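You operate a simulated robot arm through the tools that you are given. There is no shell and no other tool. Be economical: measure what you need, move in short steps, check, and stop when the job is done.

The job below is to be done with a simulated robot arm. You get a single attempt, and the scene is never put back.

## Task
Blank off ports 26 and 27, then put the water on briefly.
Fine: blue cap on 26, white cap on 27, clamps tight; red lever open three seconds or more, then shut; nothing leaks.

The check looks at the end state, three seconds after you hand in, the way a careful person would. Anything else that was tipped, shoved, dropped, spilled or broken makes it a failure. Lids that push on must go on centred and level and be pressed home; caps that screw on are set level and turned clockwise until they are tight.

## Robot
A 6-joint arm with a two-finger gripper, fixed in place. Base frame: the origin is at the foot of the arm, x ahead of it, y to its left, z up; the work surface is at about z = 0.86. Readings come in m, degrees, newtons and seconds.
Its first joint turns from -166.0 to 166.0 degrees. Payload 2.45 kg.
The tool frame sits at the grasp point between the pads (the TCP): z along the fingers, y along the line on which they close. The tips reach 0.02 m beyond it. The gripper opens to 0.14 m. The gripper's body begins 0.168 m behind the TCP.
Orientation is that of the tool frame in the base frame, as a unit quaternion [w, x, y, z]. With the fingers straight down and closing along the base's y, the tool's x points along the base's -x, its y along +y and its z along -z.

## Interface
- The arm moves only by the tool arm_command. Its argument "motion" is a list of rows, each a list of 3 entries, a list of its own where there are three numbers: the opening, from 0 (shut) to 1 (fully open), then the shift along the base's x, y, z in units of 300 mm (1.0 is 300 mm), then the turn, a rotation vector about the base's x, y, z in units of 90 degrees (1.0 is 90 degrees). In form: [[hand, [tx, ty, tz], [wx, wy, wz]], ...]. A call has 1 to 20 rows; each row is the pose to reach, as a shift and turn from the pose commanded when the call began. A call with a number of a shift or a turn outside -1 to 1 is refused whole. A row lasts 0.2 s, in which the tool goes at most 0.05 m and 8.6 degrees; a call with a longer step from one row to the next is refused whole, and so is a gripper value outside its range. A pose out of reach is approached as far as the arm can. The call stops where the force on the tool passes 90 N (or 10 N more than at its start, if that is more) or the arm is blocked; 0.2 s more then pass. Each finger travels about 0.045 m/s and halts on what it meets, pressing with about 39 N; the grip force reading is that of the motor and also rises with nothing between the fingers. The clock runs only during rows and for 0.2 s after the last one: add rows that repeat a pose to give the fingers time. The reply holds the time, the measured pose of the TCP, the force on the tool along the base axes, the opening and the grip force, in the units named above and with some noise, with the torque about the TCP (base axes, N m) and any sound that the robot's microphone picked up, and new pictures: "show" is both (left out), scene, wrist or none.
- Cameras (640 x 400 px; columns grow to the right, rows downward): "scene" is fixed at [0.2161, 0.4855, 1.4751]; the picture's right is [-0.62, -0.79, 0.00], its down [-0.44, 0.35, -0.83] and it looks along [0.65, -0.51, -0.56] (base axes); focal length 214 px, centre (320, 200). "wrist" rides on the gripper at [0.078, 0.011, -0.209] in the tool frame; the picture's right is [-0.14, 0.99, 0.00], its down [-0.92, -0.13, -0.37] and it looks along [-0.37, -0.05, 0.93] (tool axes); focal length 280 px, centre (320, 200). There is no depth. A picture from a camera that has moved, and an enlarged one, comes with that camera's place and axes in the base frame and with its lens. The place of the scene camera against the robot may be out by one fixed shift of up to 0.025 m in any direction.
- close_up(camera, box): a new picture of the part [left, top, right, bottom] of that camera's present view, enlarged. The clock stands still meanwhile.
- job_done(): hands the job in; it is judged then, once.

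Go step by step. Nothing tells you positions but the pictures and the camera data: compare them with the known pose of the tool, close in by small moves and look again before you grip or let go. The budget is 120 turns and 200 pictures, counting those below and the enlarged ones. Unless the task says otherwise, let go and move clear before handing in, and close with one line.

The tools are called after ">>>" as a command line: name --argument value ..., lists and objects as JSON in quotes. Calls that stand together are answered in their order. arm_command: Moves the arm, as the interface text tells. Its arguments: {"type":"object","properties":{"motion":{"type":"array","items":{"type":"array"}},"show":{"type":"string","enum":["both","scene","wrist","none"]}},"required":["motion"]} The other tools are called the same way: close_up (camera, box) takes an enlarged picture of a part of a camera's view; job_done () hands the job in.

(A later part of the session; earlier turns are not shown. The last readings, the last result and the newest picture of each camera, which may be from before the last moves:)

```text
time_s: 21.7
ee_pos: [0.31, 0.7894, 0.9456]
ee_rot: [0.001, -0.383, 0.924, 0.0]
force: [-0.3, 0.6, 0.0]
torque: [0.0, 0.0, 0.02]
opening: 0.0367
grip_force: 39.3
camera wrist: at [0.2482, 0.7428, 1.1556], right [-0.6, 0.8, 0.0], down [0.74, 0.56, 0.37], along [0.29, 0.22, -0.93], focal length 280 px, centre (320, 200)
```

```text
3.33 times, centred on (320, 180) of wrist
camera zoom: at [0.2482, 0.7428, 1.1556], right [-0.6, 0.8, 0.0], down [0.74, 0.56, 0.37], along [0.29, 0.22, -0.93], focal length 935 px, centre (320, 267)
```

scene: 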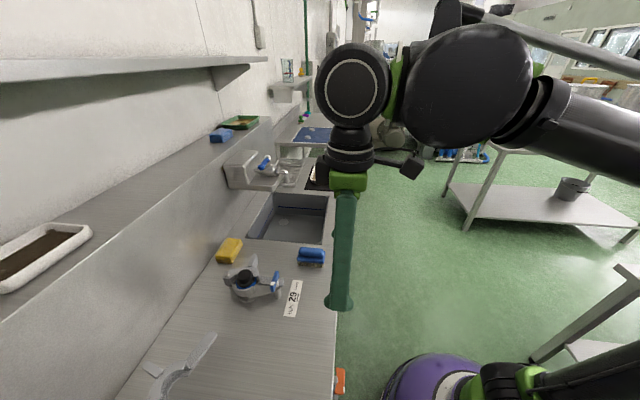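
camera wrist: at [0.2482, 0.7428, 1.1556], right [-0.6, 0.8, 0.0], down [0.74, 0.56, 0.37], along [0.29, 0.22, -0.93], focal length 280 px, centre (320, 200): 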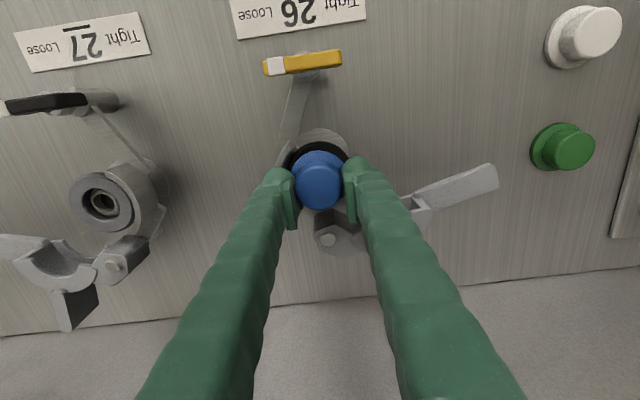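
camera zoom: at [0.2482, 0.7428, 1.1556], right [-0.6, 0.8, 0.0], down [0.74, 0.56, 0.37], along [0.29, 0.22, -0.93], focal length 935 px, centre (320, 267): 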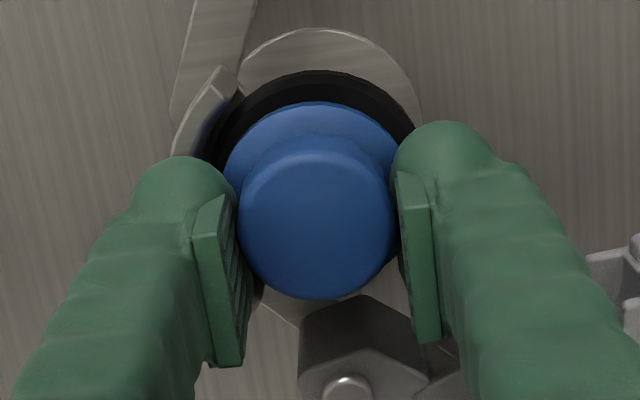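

Now gripped; the cap needs about 3 mm toward the front and 1.5 mm to −s. I lift a hair, shift, lower and release.

>>> arm_command --motion '[[0.15, [0, 0, 0.007], [0, 0, 0]], [0.15, [-0.0035, -0.0107, 0.007], [0, 0, 0]], [0.15, [-0.0035, -0.0107, 0.007], [0, 0, 0]], [0.15, [-0.0035, -0.0107, 0.0], [0, 0, 0]], [0.15, [-0.0035, -0.0107, -0.001], [0, 0, 0]], [0.25, [-0.0035, -0.0107, 0.0], [0, 0, 0]], [0.35, [-0.0035, -0.0107, 0.002], [0, 0, 0]], [0.4, [-0.0035, -0.0107, 0.05], [0, 0, 0]], [0.5, [-0.0035, -0.0107, 0.2], [0, 0, 0]], [0.6, [-0.05, -0.06, 0.3], [0, 0, 0]]]' --show "wrist"

>>> close_up --camera "wrist" --box '[270, 120, 390, 240]'

```text
time_s: 23.9
ee_pos: [0.2965, 0.7726, 1.0335]
ee_rot: [0.0, -0.384, 0.924, 0.0]
force: [-0.4, 0.2, -0.2]
torque: [-0.06, 0.06, 0.01]
opening: 0.0842
grip_force: 0.1
camera wrist: at [0.234, 0.7251, 1.2442], right [-0.6, 0.8, 0.0], down [0.74, 0.56, 0.37], along [0.29, 0.22, -0.93], focal length 280 px, centre (320, 200)
```

wrist: 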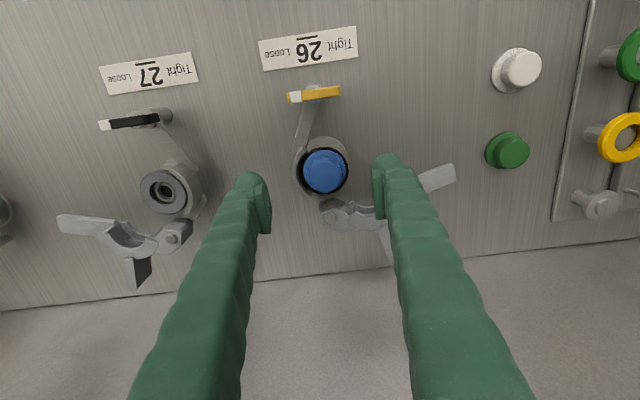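

```text
3.33 times, centred on (330, 180) of wrist
camera zoom: at [0.234, 0.7251, 1.2442], right [-0.6, 0.8, 0.0], down [0.74, 0.56, 0.37], along [0.29, 0.22, -0.93], focal length 935 px, centre (287, 267)
```

zoom: 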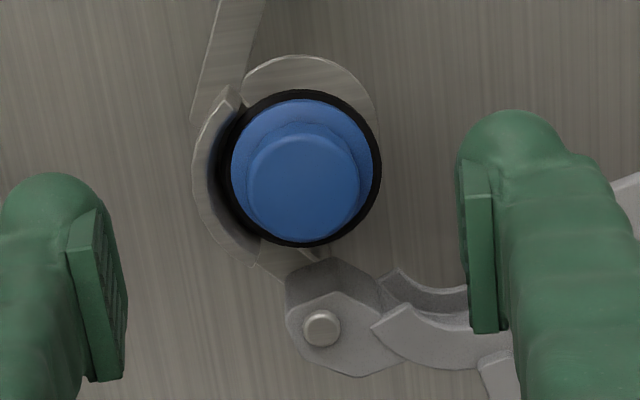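

The blue cap is now centred on its gasket with an even black rim. Next I close the hand and go behind 26's open jaw arm, checking before descending.

>>> arm_command --motion '[[0.45, [-0.02, 0.13, 0], [0, 0, 0]], [0.3, [-0.04, 0.26, 0], [0, 0, 0]], [0.15, [-0.06, 0.39, 0], [0, 0, 0]], [0, [-0.074, 0.517, 0], [0, 0, 0]], [0, [-0.074, 0.517, -0.1], [0, 0, 0]], [0, [-0.074, 0.517, -0.15], [0, 0, 0]], [0, [-0.074, 0.517, -0.15], [0, 0, 0]]]' --show "both"

>>> close_up --camera "wrist" --box '[200, 60, 400, 260]'

```text
time_s: 25.5
ee_pos: [0.2705, 0.9282, 0.9885]
ee_rot: [0.001, -0.382, 0.924, 0.001]
force: [0.7, -0.7, 0.7]
torque: [0.03, 0.01, -0.02]
opening: 0.0
grip_force: 29.3
camera wrist: at [0.208, 0.8801, 1.1987], right [-0.6, 0.8, 0.0], down [0.74, 0.56, 0.37], along [0.29, 0.22, -0.93], focal length 280 px, centre (320, 200)
```

scene: 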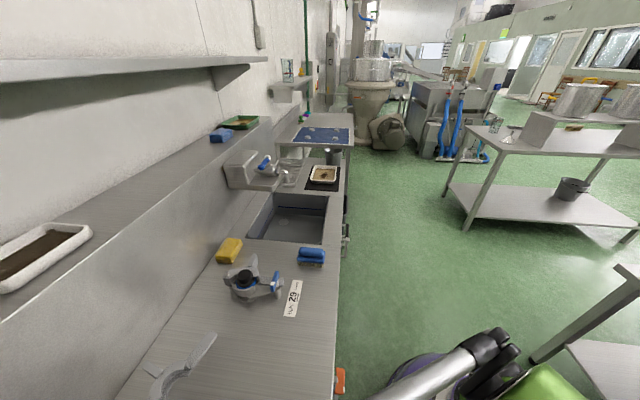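
wrist: 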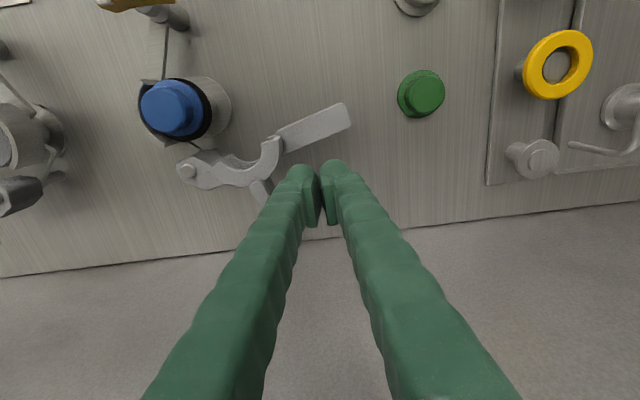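

```text
2.00 times, centred on (300, 160) of wrist
camera zoom: at [0.208, 0.8801, 1.1987], right [-0.6, 0.8, 0.0], down [0.74, 0.56, 0.37], along [0.29, 0.22, -0.93], focal length 561 px, centre (360, 280)
```

zoom: 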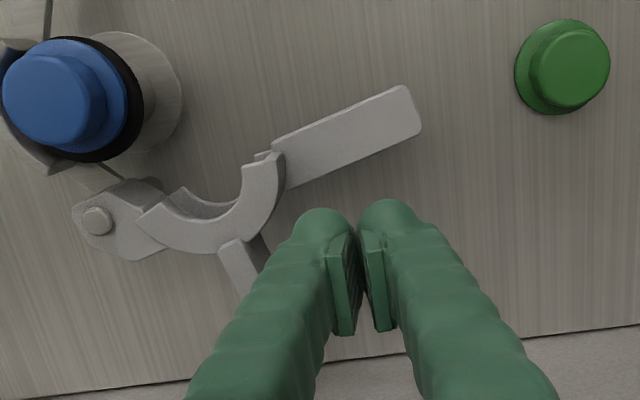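

The fingers are clear behind the arm and beside the tab. I descend and sweep the jaw around part-way.

>>> arm_command --motion '[[0, [0, 0, -0.12], [0, 0, 0]], [0, [0, 0, -0.245], [0, 0, 0]], [0, [-0.03, -0.032, -0.245], [0, 0, 0]], [0, [-0.06, -0.064, -0.245], [0, 0, 0]], [0, [-0.09, -0.095, -0.245], [0, 0, 0]], [0, [-0.117, -0.126, -0.245], [0, 0, 0]], [0, [-0.14, -0.2, -0.245], [0, 0, 0]], [0, [-0.162, -0.27, -0.245], [0, 0, 0]], [0, [-0.163, -0.33, -0.245], [0, 0, 0]], [0, [-0.159, -0.386, -0.245], [0, 0, 0]]]' --show "wrist"

>>> close_up --camera "wrist" --box '[160, 100, 400, 300]'

```text
time_s: 27.7
ee_pos: [0.2247, 0.8124, 0.9172]
ee_rot: [0.001, -0.383, 0.924, 0.001]
force: [0.7, 0.3, -0.7]
torque: [-0.02, 0.0, -0.01]
opening: 0.0001
grip_force: 29.2
camera wrist: at [0.1618, 0.764, 1.1276], right [-0.6, 0.8, 0.0], down [0.74, 0.56, 0.37], along [0.29, 0.22, -0.93], focal length 280 px, centre (320, 200)
```

wrist: 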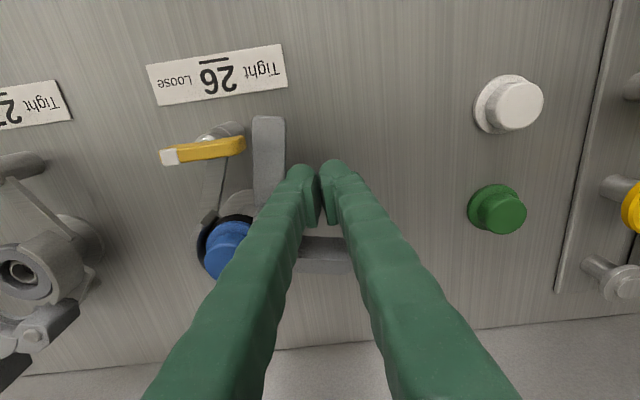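

```text
2.00 times, centred on (280, 200) of wrist
camera zoom: at [0.1618, 0.764, 1.1276], right [-0.6, 0.8, 0.0], down [0.74, 0.56, 0.37], along [0.29, 0.22, -0.93], focal length 561 px, centre (400, 200)
```

zoom: 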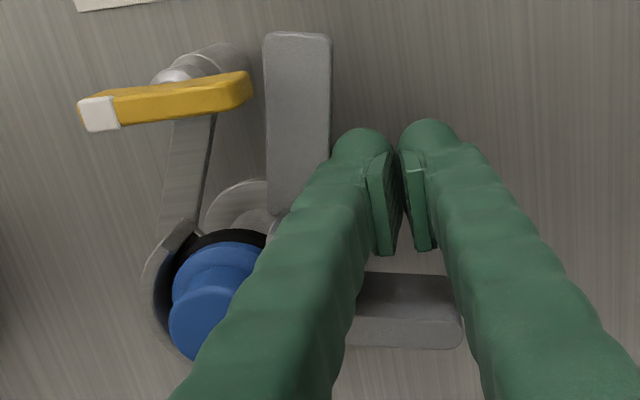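

The jaw has swung nearly shut next to the post. I keep pushing it in −s in small steps until it meets resistance.

>>> arm_command --motion '[[0, [0.012, -0.012, 0], [0, 0, 0]], [0, [0.024, -0.024, 0], [0, 0, 0]], [0, [0.034, -0.034, 0], [0, 0, 0]], [0, [0.041, -0.041, 0], [0, 0, 0]], [0, [0.048, -0.048, 0], [0, 0, 0]]]' --show "wrist"

>>> close_up --camera "wrist" --box '[160, 100, 400, 300]'

```text
time_s: 28.9
ee_pos: [0.2344, 0.7946, 0.9178]
ee_rot: [-0.001, -0.384, 0.923, 0.001]
force: [-44.6, -21.8, -4.1]
torque: [0.4, -0.62, -1.04]
opening: 0.0003
grip_force: 29.9
camera wrist: at [0.1727, 0.7477, 1.1284], right [-0.6, 0.8, 0.0], down [0.74, 0.56, 0.37], along [0.29, 0.22, -0.93], focal length 280 px, centre (320, 200)
```

wrist: 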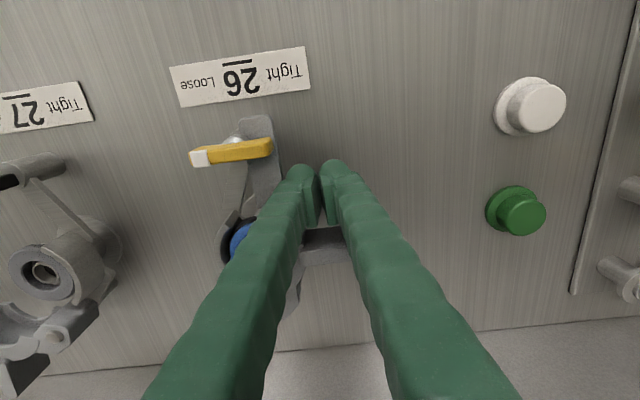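

```text
2.00 times, centred on (280, 200) of wrist
camera zoom: at [0.1727, 0.7477, 1.1284], right [-0.6, 0.8, 0.0], down [0.74, 0.56, 0.37], along [0.29, 0.22, -0.93], focal length 561 px, centre (400, 200)
```

zoom: 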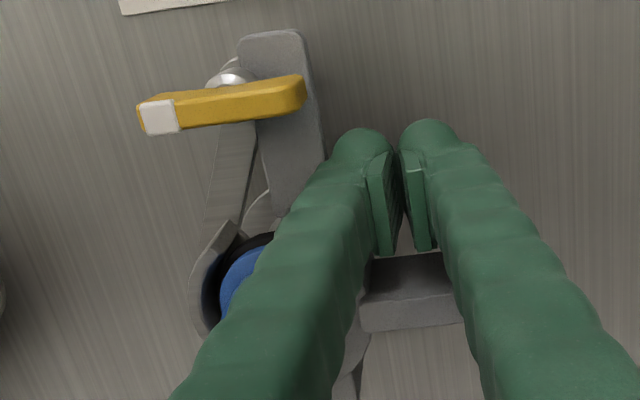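

The lug is under the bar end, as on 29. I back away and inspect whether the jaw is fully closed.

>>> arm_command --motion '[[0, [-0.03, 0.01, 0], [0, 0, 0]], [0, [-0.07, 0.03, 0.02], [0, 0, 0]], [0, [-0.09, 0.05, 0.15], [0, 0, 0]], [0, [-0.06, 0.0, 0.28], [0, 0, 0]], [0.2, [0.05, -0.08, 0.34], [0, 0, 0]], [0.4, [0.1, -0.12, 0.36], [0, 0, 0]], [0.6, [0.1, -0.15, 0.36], [0, 0, 0]], [0.6, [0.1, -0.15, 0.36], [0, 0, 0]]]' --show "wrist"

>>> close_up --camera "wrist" --box '[240, 140, 400, 300]'

```text
time_s: 30.7
ee_pos: [0.265, 0.7506, 1.0248]
ee_rot: [0.001, -0.383, 0.924, 0.001]
force: [0.1, -0.3, 0.2]
torque: [-0.01, -0.02, 0.0]
opening: 0.0842
grip_force: 0.4
camera wrist: at [0.2032, 0.7033, 1.2355], right [-0.6, 0.8, 0.0], down [0.74, 0.56, 0.37], along [0.29, 0.22, -0.93], focal length 280 px, centre (320, 200)
```

wrist: 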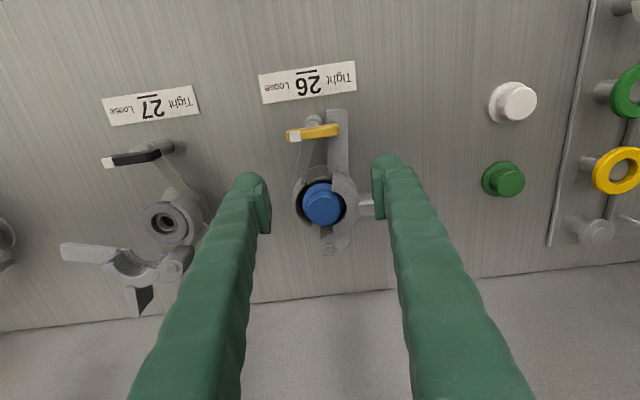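

```text
2.50 times, centred on (320, 220) of wrist
camera zoom: at [0.2032, 0.7033, 1.2355], right [-0.6, 0.8, 0.0], down [0.74, 0.56, 0.37], along [0.29, 0.22, -0.93], focal length 701 px, centre (320, 150)
```

zoom: 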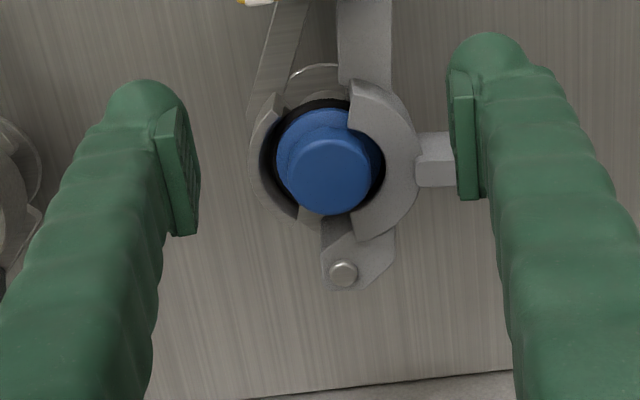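

The jaw is closed around the blue cap. Next I yaw the hand 90° and line up over 26's bar at about (0.2435, 0.725), z ≈ 0.93.

>>> arm_command --motion '[[0.5, [-0.01, -0.01, 0], [0, 0, 0.09]], [0.45, [-0.02, -0.02, 0], [0, 0, 0.18]], [0.4, [-0.03, -0.03, 0], [0, 0, 0.27]], [0.4, [-0.04, -0.045, 0], [0, 0, 0.36]], [0.4, [-0.05, -0.06, 0], [0, 0, 0.45]], [0.4, [-0.06, -0.07, 0], [0, 0, 0.54]], [0.4, [-0.0717, -0.0853, 0], [0, 0, 0.63]], [0.4, [-0.0717, -0.0853, 0], [0, 0, 0.72]], [0.4, [-0.0717, -0.0853, 0], [0, 0, 0.81]], [0.4, [-0.0717, -0.0853, 0], [0, 0, 0.9]], [0.4, [-0.0717, -0.0853, 0], [0, 0, 0.98]], [0.4, [-0.0717, -0.0853, -0.08], [0, 0, 1.0]], [0.4, [-0.0717, -0.0853, -0.15], [0, 0, 1.0]], [0.4, [-0.0717, -0.0853, -0.15], [0, 0, 1.0]]]' --show "wrist"

>>> close_up --camera "wrist" --box '[220, 100, 420, 260]'

```text
time_s: 33.7
ee_pos: [0.2451, 0.7269, 0.9799]
ee_rot: [-0.001, 0.924, -0.383, 0.0]
force: [-0.3, 0.9, 0.4]
torque: [-0.01, -0.01, 0.01]
opening: 0.0559
grip_force: 0.0
camera wrist: at [0.2936, 0.664, 1.1907], right [-0.8, -0.6, 0.0], down [-0.56, 0.74, 0.37], along [-0.22, 0.29, -0.93], focal length 280 px, centre (320, 200)
```

wrist: 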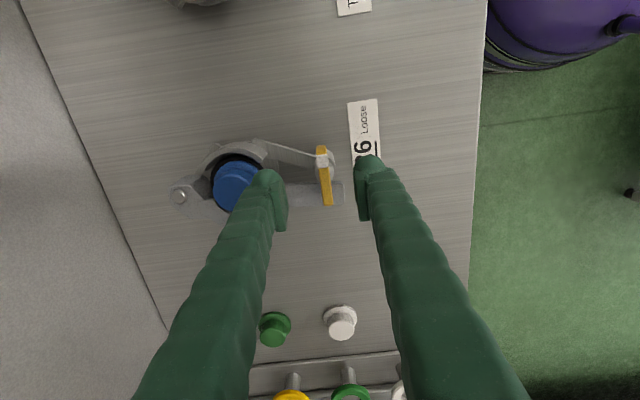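

```text
2.50 times, centred on (320, 180) of wrist
camera zoom: at [0.2936, 0.664, 1.1907], right [-0.8, -0.6, 0.0], down [-0.56, 0.74, 0.37], along [-0.22, 0.29, -0.93], focal length 701 px, centre (320, 250)
```

zoom: 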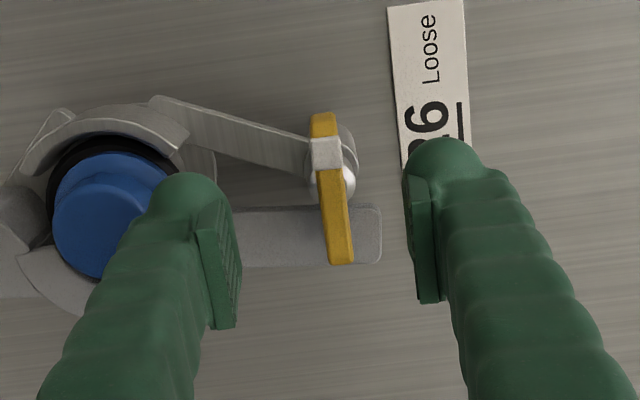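

The TCP needs about 5 mm toward the front. I correct it and lower gently around the bar, watching force.

>>> arm_command --motion '[[0.4, [-0.0117, -0.0117, 0], [0, 0, 0]], [0.4, [-0.0117, -0.0117, -0.07], [0, 0, 0]], [0.4, [-0.0117, -0.0117, -0.11], [0, 0, 0]], [0.4, [-0.0117, -0.0117, -0.13], [0, 0, 0]], [0.4, [-0.0117, -0.0117, -0.13], [0, 0, 0]]]' --show "wrist"

>>> close_up --camera "wrist" --box '[220, 100, 420, 260]'

```text
time_s: 34.9
ee_pos: [0.242, 0.7227, 0.9406]
ee_rot: [0.0, 0.924, -0.383, -0.001]
force: [-1.0, -0.4, -0.1]
torque: [0.0, 0.0, -0.02]
opening: 0.056
grip_force: 0.1
camera wrist: at [0.2907, 0.6605, 1.151], right [-0.8, -0.6, 0.0], down [-0.56, 0.74, 0.37], along [-0.22, 0.29, -0.93], focal length 280 px, centre (320, 200)
```

wrist: 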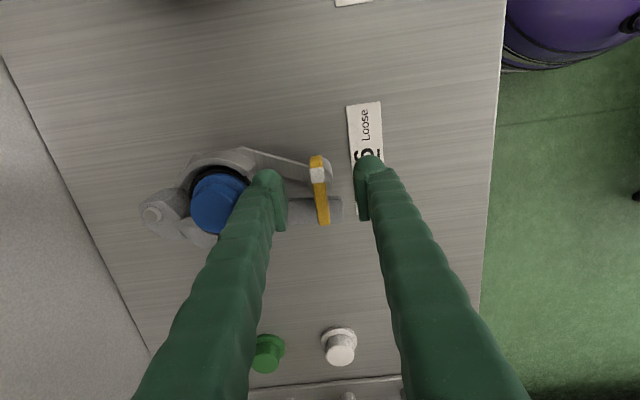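

```text
2.50 times, centred on (320, 180) of wrist
camera zoom: at [0.2907, 0.6605, 1.151], right [-0.8, -0.6, 0.0], down [-0.56, 0.74, 0.37], along [-0.22, 0.29, -0.93], focal length 701 px, centre (320, 250)
```

zoom: 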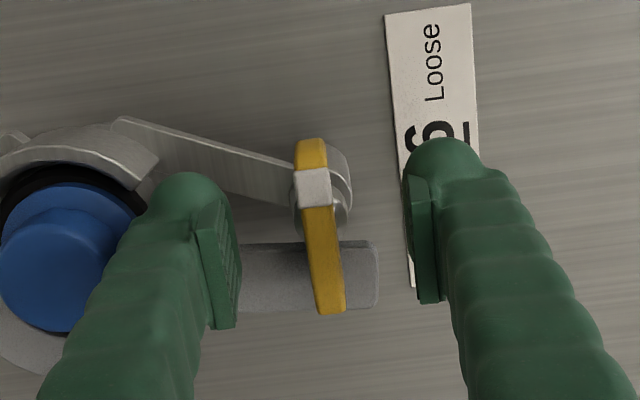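

The bar is centred between the fingers. I close on it.

>>> arm_command --motion '[[0.25, [0, 0, 0], [0, 0, 0]], [0.1, [0, 0, 0], [0, 0, 0]], [0.03, [0, 0, 0], [0, 0, 0]], [0, [0, 0, 0], [0, 0, 0]], [0, [0, 0, 0], [0, 0, 0]]]' --show "wrist"

```text
time_s: 36.1
ee_pos: [0.2417, 0.7233, 0.9406]
ee_rot: [0.001, 0.924, -0.383, -0.001]
force: [-2.0, -4.6, -2.5]
torque: [-0.03, 0.07, 0.0]
opening: 0.0094
grip_force: 36.5
camera wrist: at [0.2905, 0.6604, 1.151], right [-0.8, -0.6, 0.0], down [-0.56, 0.74, 0.37], along [-0.22, 0.29, -0.93], focal length 280 px, centre (320, 200)
```

wrist: 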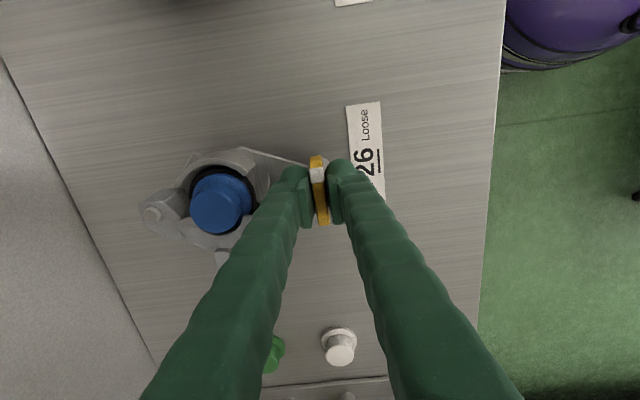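

Gripped (9.4 mm). I turn clockwise 30° first and check the resistance.

>>> arm_command --motion '[[0, [0, 0, 0], [0, 0, -0.08]], [0, [0, 0, 0], [0, 0, -0.16]], [0, [0, 0, 0], [0, 0, -0.25]], [0, [0, 0, 0], [0, 0, -0.33]]]' --show "wrist"

>>> close_up --camera "wrist" --box '[220, 100, 420, 260]'

```text
time_s: 37.1
ee_pos: [0.2416, 0.7234, 0.9406]
ee_rot: [0.0, 0.794, -0.608, -0.001]
force: [-7.0, -9.5, -14.9]
torque: [-0.58, -0.07, -0.04]
opening: 0.0088
grip_force: 36.8
camera wrist: at [0.2529, 0.645, 1.151], right [-0.99, -0.13, 0.0], down [-0.12, 0.92, 0.37], along [-0.05, 0.37, -0.93], focal length 280 px, centre (320, 200)
```

wrist: 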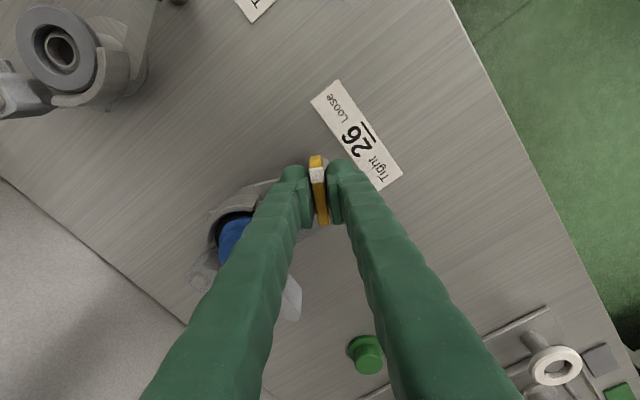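

```text
2.50 times, centred on (320, 180) of wrist
camera zoom: at [0.2529, 0.645, 1.151], right [-0.99, -0.13, 0.0], down [-0.12, 0.92, 0.37], along [-0.05, 0.37, -0.93], focal length 701 px, centre (320, 250)
```

zoom: 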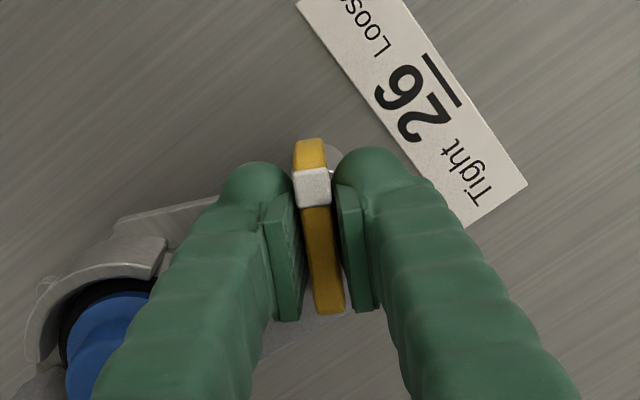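

The bar turns with the hand, pulling slightly downward like a screw. I continue clockwise, letting the hand sink a little.

>>> arm_command --motion '[[0, [0, 0, -0.002], [0, 0, -0.08]], [0, [0, 0, -0.004], [0, 0, -0.16]], [0, [0, 0, -0.005], [0, 0, -0.25]], [0, [0, 0, -0.006], [0, 0, -0.33]], [0, [0, 0, -0.007], [0, 0, -0.42]], [0, [0, 0, -0.008], [0, 0, -0.5]], [0, [0, 0, -0.009], [0, 0, -0.58]], [0, [0, 0, -0.01], [0, 0, -0.67]]]' --show "wrist"

>>> close_up --camera "wrist" --box '[220, 100, 420, 260]'

```text
time_s: 38.9
ee_pos: [0.2412, 0.7241, 0.9376]
ee_rot: [0.001, -0.381, 0.924, 0.001]
force: [-13.7, 20.1, 34.2]
torque: [0.4, 0.24, 0.05]
opening: 0.013
grip_force: 39.4
camera wrist: at [0.1793, 0.6751, 1.1488], right [-0.6, 0.8, 0.0], down [0.74, 0.56, 0.37], along [0.3, 0.22, -0.93], focal length 280 px, centre (320, 200)
```

wrist: 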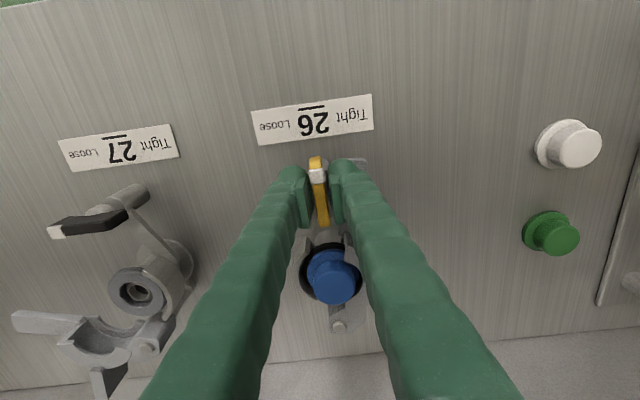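

```text
2.50 times, centred on (320, 180) of wrist
camera zoom: at [0.1793, 0.6751, 1.1488], right [-0.6, 0.8, 0.0], down [0.74, 0.56, 0.37], along [0.3, 0.22, -0.93], focal length 701 px, centre (320, 250)
```

zoom: 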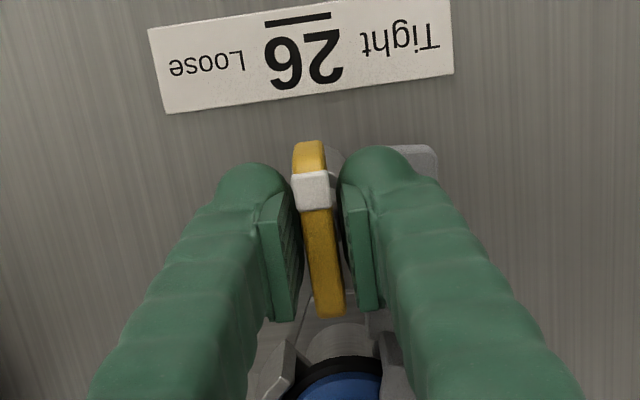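

The fingertip is now pressing on the lug (lift force), so I rise 3 mm and go on turning clockwise.

>>> arm_command --motion '[[0, [0, 0, 0.008], [0, 0, 0]], [0, [0, 0, 0.01], [0, 0, -0.08]], [0, [0, 0, 0.01], [0, 0, -0.16]], [0, [0, 0, 0.01], [0, 0, -0.25]], [0, [0, 0, 0.01], [0, 0, -0.33]], [0, [0, 0, 0.01], [0, 0, -0.42]], [0, [0, 0, 0.01], [0, 0, -0.5]]]' --show "wrist"

>>> close_up --camera "wrist" --box '[220, 100, 420, 260]'

```text
time_s: 40.5
ee_pos: [0.2424, 0.7226, 0.9398]
ee_rot: [0.001, 0.001, 1.0, 0.0]
force: [-12.2, 5.8, -25.8]
torque: [0.06, 0.2, 0.0]
opening: 0.0095
grip_force: 36.7
camera wrist: at [0.1647, 0.7343, 1.1506], right [0.14, 0.99, 0.0], down [0.92, -0.13, 0.37], along [0.37, -0.05, -0.93], focal length 280 px, centre (320, 200)
```

wrist: 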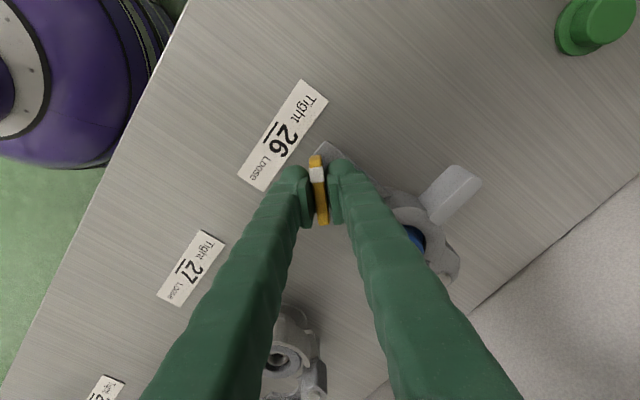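

```text
2.50 times, centred on (320, 180) of wrist
camera zoom: at [0.1647, 0.7343, 1.1506], right [0.14, 0.99, 0.0], down [0.92, -0.13, 0.37], along [0.37, -0.05, -0.93], focal length 701 px, centre (320, 250)
```

zoom: 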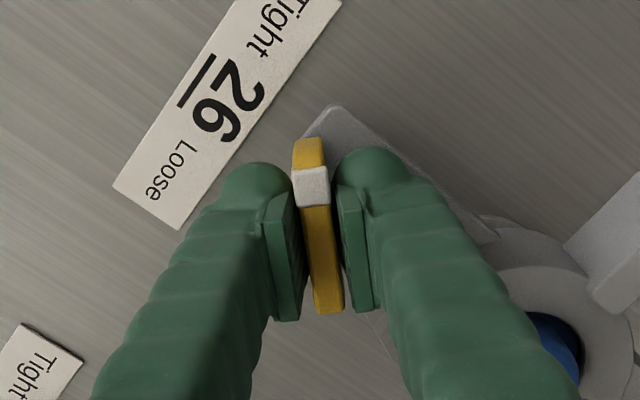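

135° done and moving freely. I turn the remaining 45°.

>>> arm_command --motion '[[0, [0, 0, -0.003], [0, 0, -0.08]], [0, [0, 0, -0.003], [0, 0, -0.16]], [0, [0, 0, -0.004], [0, 0, -0.25]], [0, [0, 0, -0.004], [0, 0, -0.33]], [0, [0, 0, -0.005], [0, 0, -0.42]], [0, [0, 0, -0.005], [0, 0, -0.5]]]' --show "wrist"

>>> close_up --camera "wrist" --box '[220, 100, 420, 260]'

```text
time_s: 41.9
ee_pos: [0.2426, 0.7229, 0.9393]
ee_rot: [0.001, 0.385, 0.923, 0.001]
force: [-2.7, 14.3, 30.4]
torque: [0.28, 0.07, 0.01]
opening: 0.0109
grip_force: 37.9
camera wrist: at [0.1954, 0.7857, 1.1498], right [0.8, 0.6, 0.0], down [0.56, -0.74, 0.37], along [0.22, -0.3, -0.93], focal length 280 px, centre (320, 200)
```

wrist: 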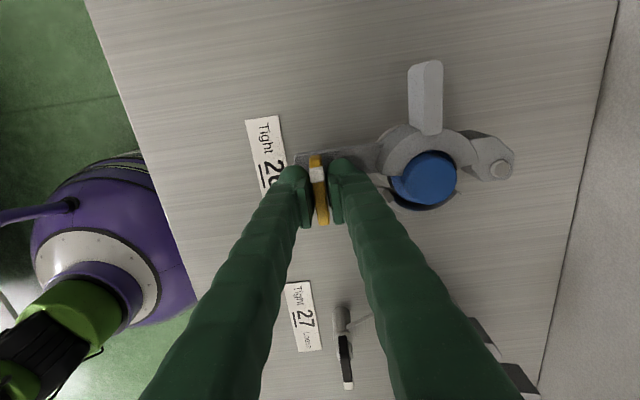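

```text
2.50 times, centred on (320, 180) of wrist
camera zoom: at [0.1954, 0.7857, 1.1498], right [0.8, 0.6, 0.0], down [0.56, -0.74, 0.37], along [0.22, -0.3, -0.93], focal length 701 px, centre (320, 250)
```

zoom: 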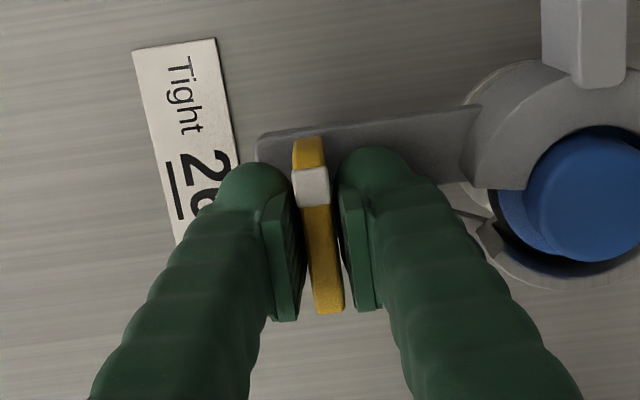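

The pointer is at "Tight". I test a few degrees more to feel for the end stop.

>>> arm_command --motion '[[0, [0, 0, 0.004], [0, 0, -0.05]], [0, [0, 0, 0.004], [0, 0, -0.11]], [0, [0, 0, 0.004], [0, 0, -0.11]]]' --show "wrist"

>>> close_up --camera "wrist" --box '[220, 100, 420, 260]'

```text
time_s: 42.7
ee_pos: [0.2432, 0.7213, 0.941]
ee_rot: [0.003, 0.462, 0.887, -0.001]
force: [3.6, -4.8, 1.5]
torque: [-0.22, -0.18, 1.14]
opening: 0.0128
grip_force: 39.3
camera wrist: at [0.2075, 0.7928, 1.1504], right [0.89, 0.46, 0.0], down [0.42, -0.83, 0.37], along [0.17, -0.33, -0.93], focal length 280 px, centre (320, 200)
```

wrist: 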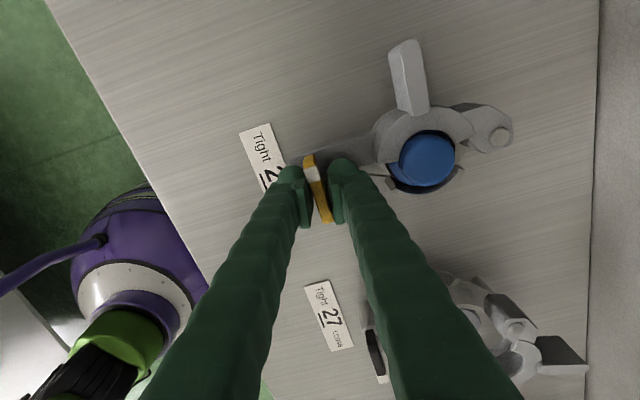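

```text
2.50 times, centred on (320, 180) of wrist
camera zoom: at [0.2075, 0.7928, 1.1504], right [0.89, 0.46, 0.0], down [0.42, -0.83, 0.37], along [0.17, -0.33, -0.93], focal length 701 px, centre (320, 250)
```

zoom: 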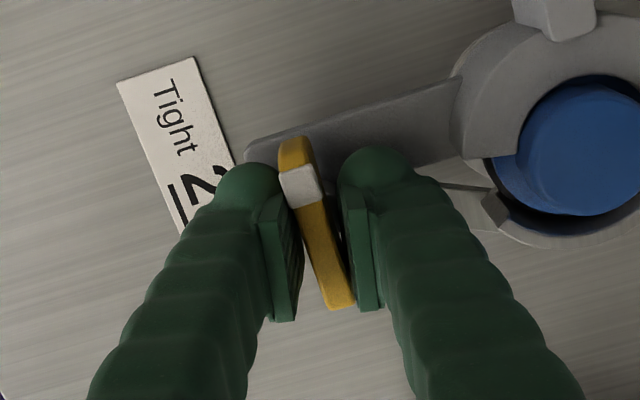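

The stop is felt (1.1 N m), so clamp 26 is tight. I release, rise and turn the hand back.

>>> arm_command --motion '[[0, [0, 0, 0], [0, 0, 0.08]], [0.15, [0, 0, 0], [0, 0, 0.1]], [0.3, [0, 0, 0], [0, 0, 0.1]], [0.4, [0, 0, 0.03], [0, 0, 0.1]], [0.4, [0, 0, 0.15], [0, 0, 0.1]], [0.4, [0, 0, 0.3], [0, 0, 0.1]], [0.4, [0, 0, 0.33], [0, 0, 0.19]], [0.4, [0, 0, 0.33], [0, 0, 0.28]], [0.4, [0, 0, 0.33], [0, 0, 0.37]], [0.45, [0, 0, 0.33], [0, 0, 0.46]], [0.5, [0, 0, 0.33], [0, 0, 0.55]], [0.55, [0, 0, 0.33], [0, 0, 0.64]], [0.6, [0, 0, 0.33], [0, 0, 0.73]], [0.6, [0, 0, 0.33], [0, 0, 0.82]], [0.6, [0, 0, 0.33], [0, 0, 0.91]], [0.6, [0, 0, 0.33], [0, 0, 1.0]]]' --show "wrist"

>>> close_up --camera "wrist" --box '[240, 140, 400, 300]'

```text
time_s: 46.1
ee_pos: [0.243, 0.723, 1.0382]
ee_rot: [0.001, -0.302, 0.953, 0.0]
force: [0.0, -0.2, -0.1]
torque: [-0.04, 0.0, -0.02]
opening: 0.0842
grip_force: 0.1
camera wrist: at [0.1727, 0.687, 1.2494], right [-0.46, 0.89, 0.0], down [0.83, 0.43, 0.37], along [0.33, 0.17, -0.93], focal length 280 px, centre (320, 200)
```

wrist: 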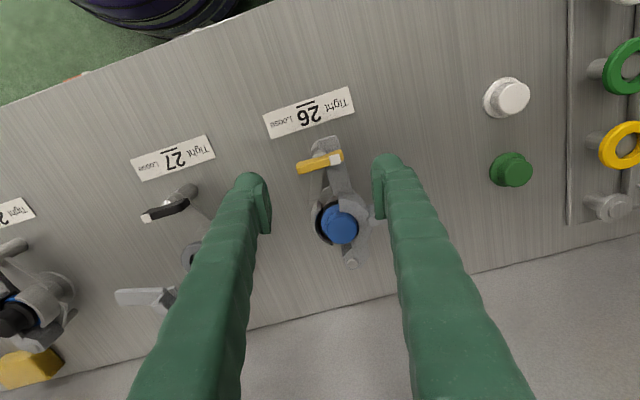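

```text
2.50 times, centred on (320, 220) of wrist
camera zoom: at [0.1727, 0.687, 1.2494], right [-0.46, 0.89, 0.0], down [0.83, 0.43, 0.37], along [0.33, 0.17, -0.93], focal length 701 px, centre (320, 150)
```

zoom: 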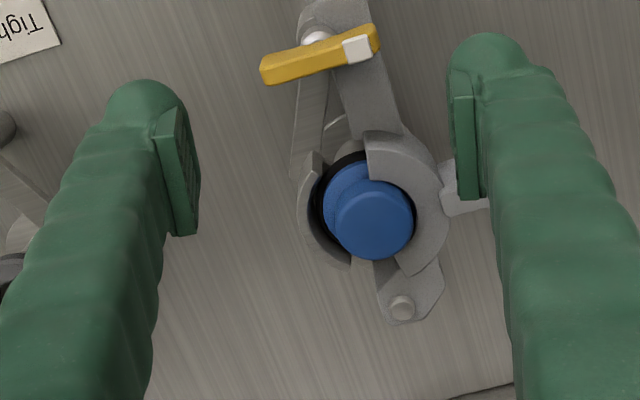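

Clamp 26 is done: pointer Tight, cap seated. Now I go over the white cap at about (0.0735, 0.901).

>>> arm_command --motion '[[0.6, [-0.1, 0.1, 0], [0, 0, 0.06]], [0.6, [-0.2, 0.2, 0], [0, 0, 0.115]], [0.6, [-0.3, 0.3, 0], [0, 0, 0.115]], [0.6, [-0.4, 0.4, 0], [0, 0, 0.115]], [0.6, [-0.48, 0.5, 0], [0, 0, 0.115]], [0.6, [-0.565, 0.593, -0.06], [0, 0, 0.115]], [0.6, [-0.565, 0.593, -0.18], [0, 0, 0.115]], [0.6, [-0.565, 0.593, -0.3], [0, 0, 0.115]], [0.6, [-0.565, 0.593, -0.3], [0, 0, 0.115]]]' --show "wrist"

>>> close_up --camera "wrist" --box '[220, 60, 420, 260]'

```text
time_s: 48.1
ee_pos: [0.0715, 0.9036, 0.9491]
ee_rot: [0.001, -0.386, 0.922, 0.001]
force: [-0.2, -0.1, 0.8]
torque: [-0.02, 0.01, 0.01]
opening: 0.084
grip_force: 0.1
camera wrist: at [0.01, 0.8553, 1.1593], right [-0.61, 0.79, 0.0], down [0.74, 0.57, 0.37], along [0.29, 0.23, -0.93], focal length 280 px, centre (320, 200)
```

wrist: 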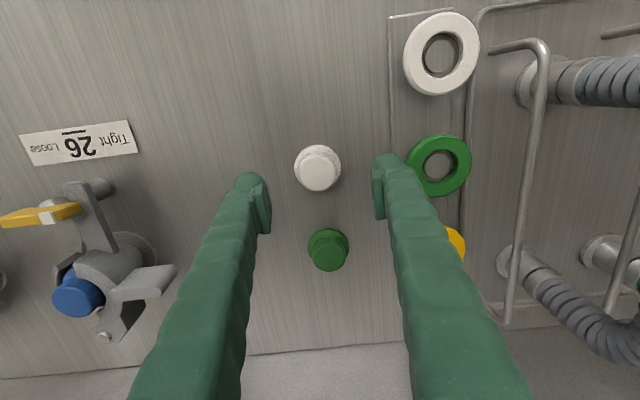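

```text
2.00 times, centred on (320, 160) of wrist
camera zoom: at [0.01, 0.8553, 1.1593], right [-0.61, 0.79, 0.0], down [0.74, 0.57, 0.37], along [0.29, 0.23, -0.93], focal length 561 px, centre (320, 280)
```

zoom: 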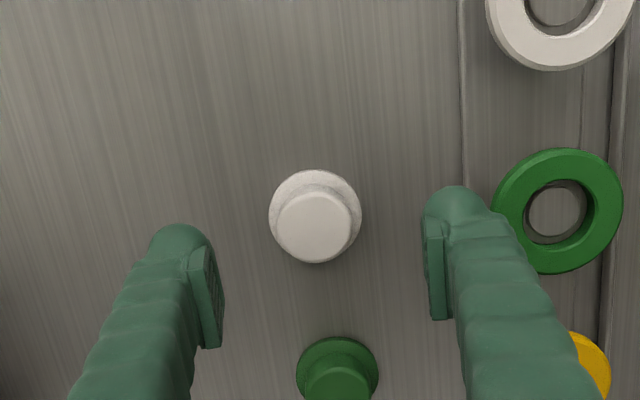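

The white knob is 3 mm to −s. I correct, descend, and grip a bit higher than before so the tips will clear the jaw.

>>> arm_command --motion '[[0.6, [0.007, -0.007, -0.08], [0, 0, -0.005]], [0.6, [0.007, -0.007, -0.15], [0, 0, -0.005]], [0.6, [0.007, -0.007, -0.171], [0, 0, -0.005]], [0.45, [0.007, -0.007, -0.171], [0, 0, -0.005]], [0.3, [0.007, -0.007, -0.171], [0, 0, -0.005]], [0.2, [0.007, -0.007, -0.171], [0, 0, -0.005]], [0.15, [0.007, -0.007, -0.171], [0, 0, -0.005]], [0.15, [0.007, -0.007, -0.171], [0, 0, -0.005]], [0.15, [0.007, -0.007, -0.171], [0, 0, -0.005]]]' --show "wrist"

>>> close_up --camera "wrist" --box '[220, 100, 420, 260]'

```text
time_s: 49.9
ee_pos: [0.073, 0.8968, 0.907]
ee_rot: [0.002, -0.383, 0.924, 0.002]
force: [0.7, 2.1, 82.9]
torque: [0.08, 0.05, 0.0]
opening: 0.0062
grip_force: 19.0
stopped in row 8: the force on the tool passed its limit at 99 N (the readings are from after the stop); the commanded pose is now the measured one
camera wrist: at [0.0106, 0.849, 1.1171], right [-0.6, 0.8, 0.01], down [0.74, 0.56, 0.37], along [0.3, 0.23, -0.93], focal length 280 px, centre (320, 200)
```

wrist: 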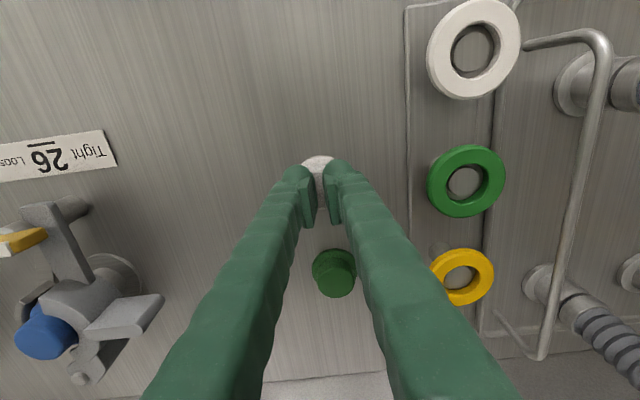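

```text
2.50 times, centred on (320, 180) of wrist
camera zoom: at [0.0106, 0.849, 1.1171], right [-0.6, 0.8, 0.01], down [0.74, 0.56, 0.37], along [0.3, 0.23, -0.93], focal length 701 px, centre (320, 250)
```

zoom: 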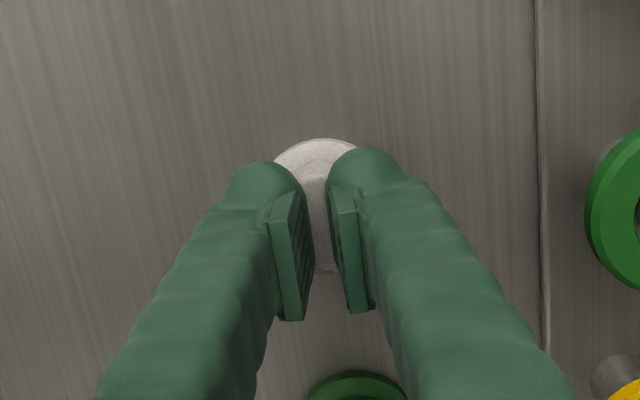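

The fingers slid off over the knob's top, so that grip was too shallow. I rise, reopen, check the cap and grip lower.

>>> arm_command --motion '[[0.05, [0, 0, 0.05], [0, 0, 0]], [0.2, [0, 0, 0.1], [0, 0, 0]], [0.35, [0, 0, 0.1], [0, 0, 0]], [0.5, [0, 0, 0.1], [0, 0, 0]], [0.6, [0, 0, 0.1], [0, 0, 0]], [0.6, [0, 0, 0.1], [0, 0, 0]]]' --show "wrist"

>>> close_up --camera "wrist" --box '[220, 100, 420, 260]'

```text
time_s: 51.3
ee_pos: [0.0733, 0.9009, 0.9315]
ee_rot: [0.002, -0.383, 0.924, 0.001]
force: [-0.3, 0.1, 1.0]
torque: [-0.06, -0.04, 0.04]
opening: 0.0842
grip_force: 0.0
camera wrist: at [0.0109, 0.8533, 1.142], right [-0.6, 0.8, 0.0], down [0.74, 0.56, 0.37], along [0.29, 0.23, -0.93], focal length 280 px, centre (320, 200)
```

wrist: 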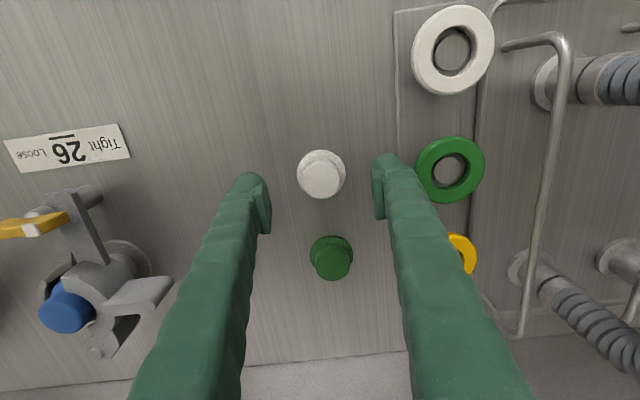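

```text
2.50 times, centred on (320, 180) of wrist
camera zoom: at [0.0109, 0.8533, 1.142], right [-0.6, 0.8, 0.0], down [0.74, 0.56, 0.37], along [0.29, 0.23, -0.93], focal length 701 px, centre (320, 250)
```

zoom: 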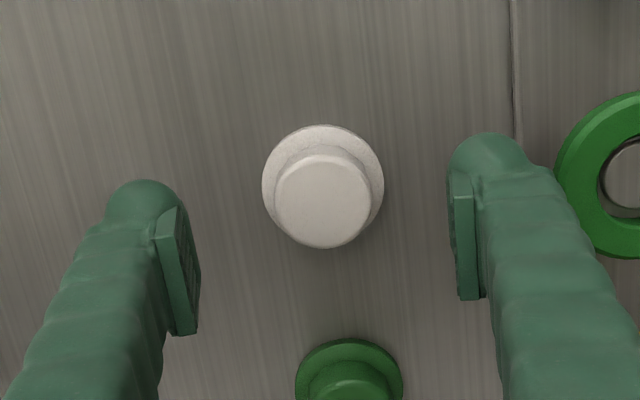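

The cap is unharmed and about 3 mm farther in n. I correct and grip lower, as with the blue cap.

>>> arm_command --motion '[[0.6, [0.005, 0.009, -0.08], [0, 0, 0]], [0.6, [0.005, 0.009, -0.13], [0, 0, 0]], [0.6, [0.005, 0.009, -0.13], [0, 0, 0]], [0.45, [0.005, 0.009, -0.13], [0, 0, 0]], [0.3, [0.005, 0.009, -0.13], [0, 0, 0]], [0.2, [0.005, 0.009, -0.13], [0, 0, 0]], [0.15, [0.005, 0.009, -0.13], [0, 0, 0]], [0.15, [0.005, 0.009, -0.13], [0, 0, 0]], [0.15, [0.005, 0.009, -0.13], [0, 0, 0]]]' --show "wrist"

>>> close_up --camera "wrist" --box '[220, 100, 420, 260]'

```text
time_s: 53.3
ee_pos: [0.0753, 0.9033, 0.8936]
ee_rot: [0.002, -0.382, 0.924, 0.002]
force: [-0.6, -0.8, 0.7]
torque: [-0.01, 0.01, -0.01]
opening: 0.0365
grip_force: 39.2
camera wrist: at [0.0132, 0.8554, 1.104], right [-0.6, 0.8, 0.0], down [0.74, 0.56, 0.37], along [0.29, 0.23, -0.93], focal length 280 px, centre (320, 200)
```

wrist: 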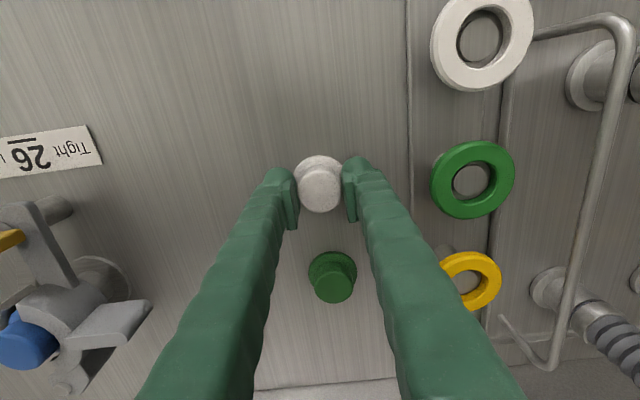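

```text
2.50 times, centred on (320, 180) of wrist
camera zoom: at [0.0132, 0.8554, 1.104], right [-0.6, 0.8, 0.0], down [0.74, 0.56, 0.37], along [0.29, 0.23, -0.93], focal length 701 px, centre (320, 250)
```

zoom: 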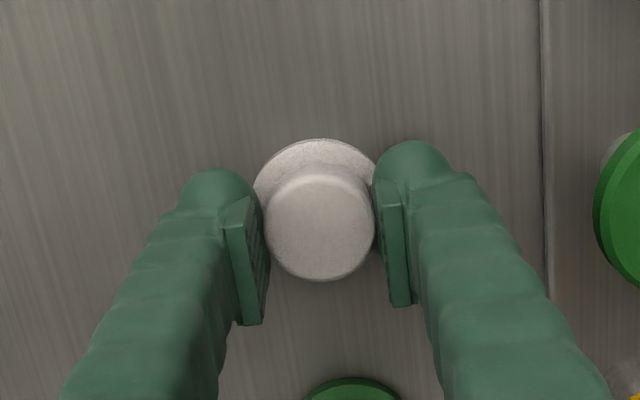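

White cap gripped and centred. I lift and carry it toward port 27 at about (0.449, 0.644).

>>> arm_command --motion '[[0.15, [0, 0, 0.03], [0, 0, 0]], [0.15, [0, 0, 0.17], [0, 0, 0]], [0.15, [0, 0, 0.33], [0, 0, 0]], [0.15, [0.1, -0.07, 0.42], [0, 0, 0]], [0.15, [0.22, -0.15, 0.43], [0, 0, 0]], [0.15, [0.34, -0.23, 0.43], [0, 0, 0]]]' --show "none"

>>> arm_command --motion '[[0.15, [0.13, -0.09, 0], [0, 0, 0]], [0.15, [0.26, -0.18, 0], [0, 0, 0]], [0.15, [0.39, -0.27, 0], [0, 0, 0]], [0.15, [0.52, -0.36, 0], [0, 0, 0]], [0.15, [0.65, -0.45, 0], [0, 0, 0]], [0.15, [0.78, -0.54, 0], [0, 0, 0]], [0.15, [0.906, -0.634, -0.06], [0, 0, 0]], [0.15, [0.906, -0.634, -0.1], [0, 0, 0]]]' --show "wrist"

>>> close_up --camera "wrist" --box '[240, 100, 400, 260]'

```text
time_s: 54.7
ee_pos: [0.1759, 0.8352, 1.0254]
ee_rot: [0.001, -0.383, 0.924, 0.002]
force: [-0.9, 0.6, -0.2]
torque: [-0.02, -0.05, 0.03]
opening: 0.0365
grip_force: 38.8
```

```text
refused: row 7 steps farther than a row can; nothing moved
```

```text
2.50 times, centred on (320, 180) of wrist
camera zoom: at [0.1139, 0.7874, 1.2355], right [-0.6, 0.8, 0.0], down [0.74, 0.56, 0.37], along [0.29, 0.23, -0.93], focal length 701 px, centre (320, 250)
```

zoom: 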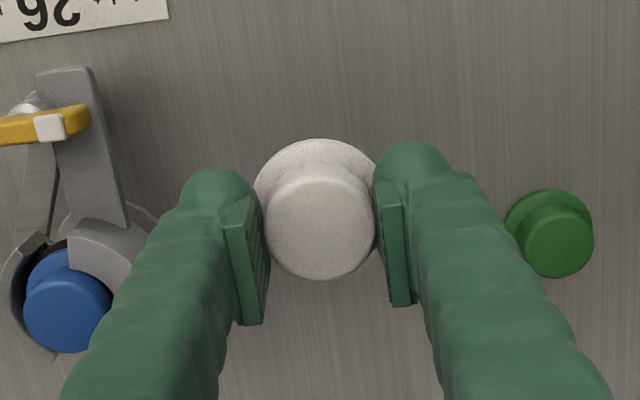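

One step was slightly too long; I repeat the transfer with smaller steps.

>>> arm_command --motion '[[0.15, [0.12, -0.084, 0], [0, 0, 0]], [0.15, [0.24, -0.168, 0], [0, 0, 0]], [0.15, [0.36, -0.252, 0], [0, 0, 0]], [0.15, [0.48, -0.336, 0], [0, 0, 0]], [0.15, [0.6, -0.42, 0], [0, 0, 0]], [0.15, [0.72, -0.504, 0], [0, 0, 0]], [0.15, [0.82, -0.574, 0], [0, 0, 0]], [0.15, [0.906, -0.634, -0.04], [0, 0, 0]], [0.15, [0.906, -0.634, -0.08], [0, 0, 0]]]' --show "wrist"

>>> close_up --camera "wrist" --box '[240, 100, 400, 260]'

```text
time_s: 56.7
ee_pos: [0.4493, 0.6416, 0.998]
ee_rot: [0.001, -0.383, 0.924, 0.002]
force: [0.6, 0.8, -0.7]
torque: [0.0, 0.02, -0.01]
opening: 0.0361
grip_force: 38.9
camera wrist: at [0.3865, 0.5943, 1.209], right [-0.6, 0.8, 0.0], down [0.74, 0.56, 0.37], along [0.29, 0.23, -0.93], focal length 280 px, centre (320, 200)
```

wrist: 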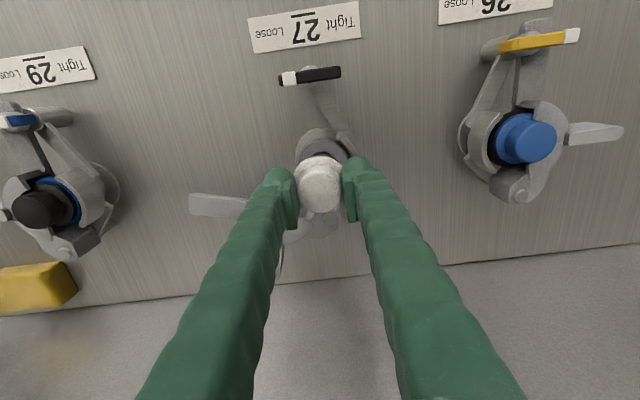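

```text
2.50 times, centred on (320, 180) of wrist
camera zoom: at [0.3865, 0.5943, 1.209], right [-0.6, 0.8, 0.0], down [0.74, 0.56, 0.37], along [0.29, 0.23, -0.93], focal length 701 px, centre (320, 250)
```

zoom: 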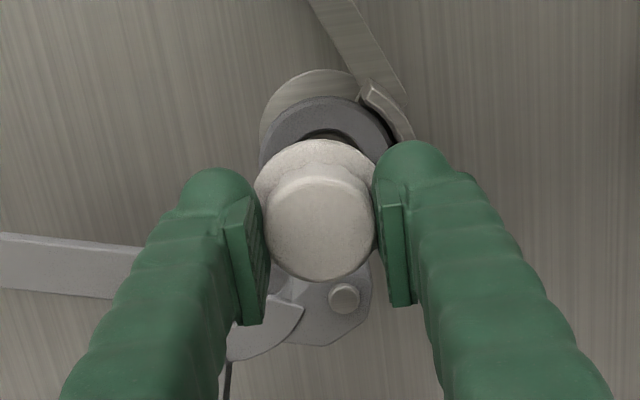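

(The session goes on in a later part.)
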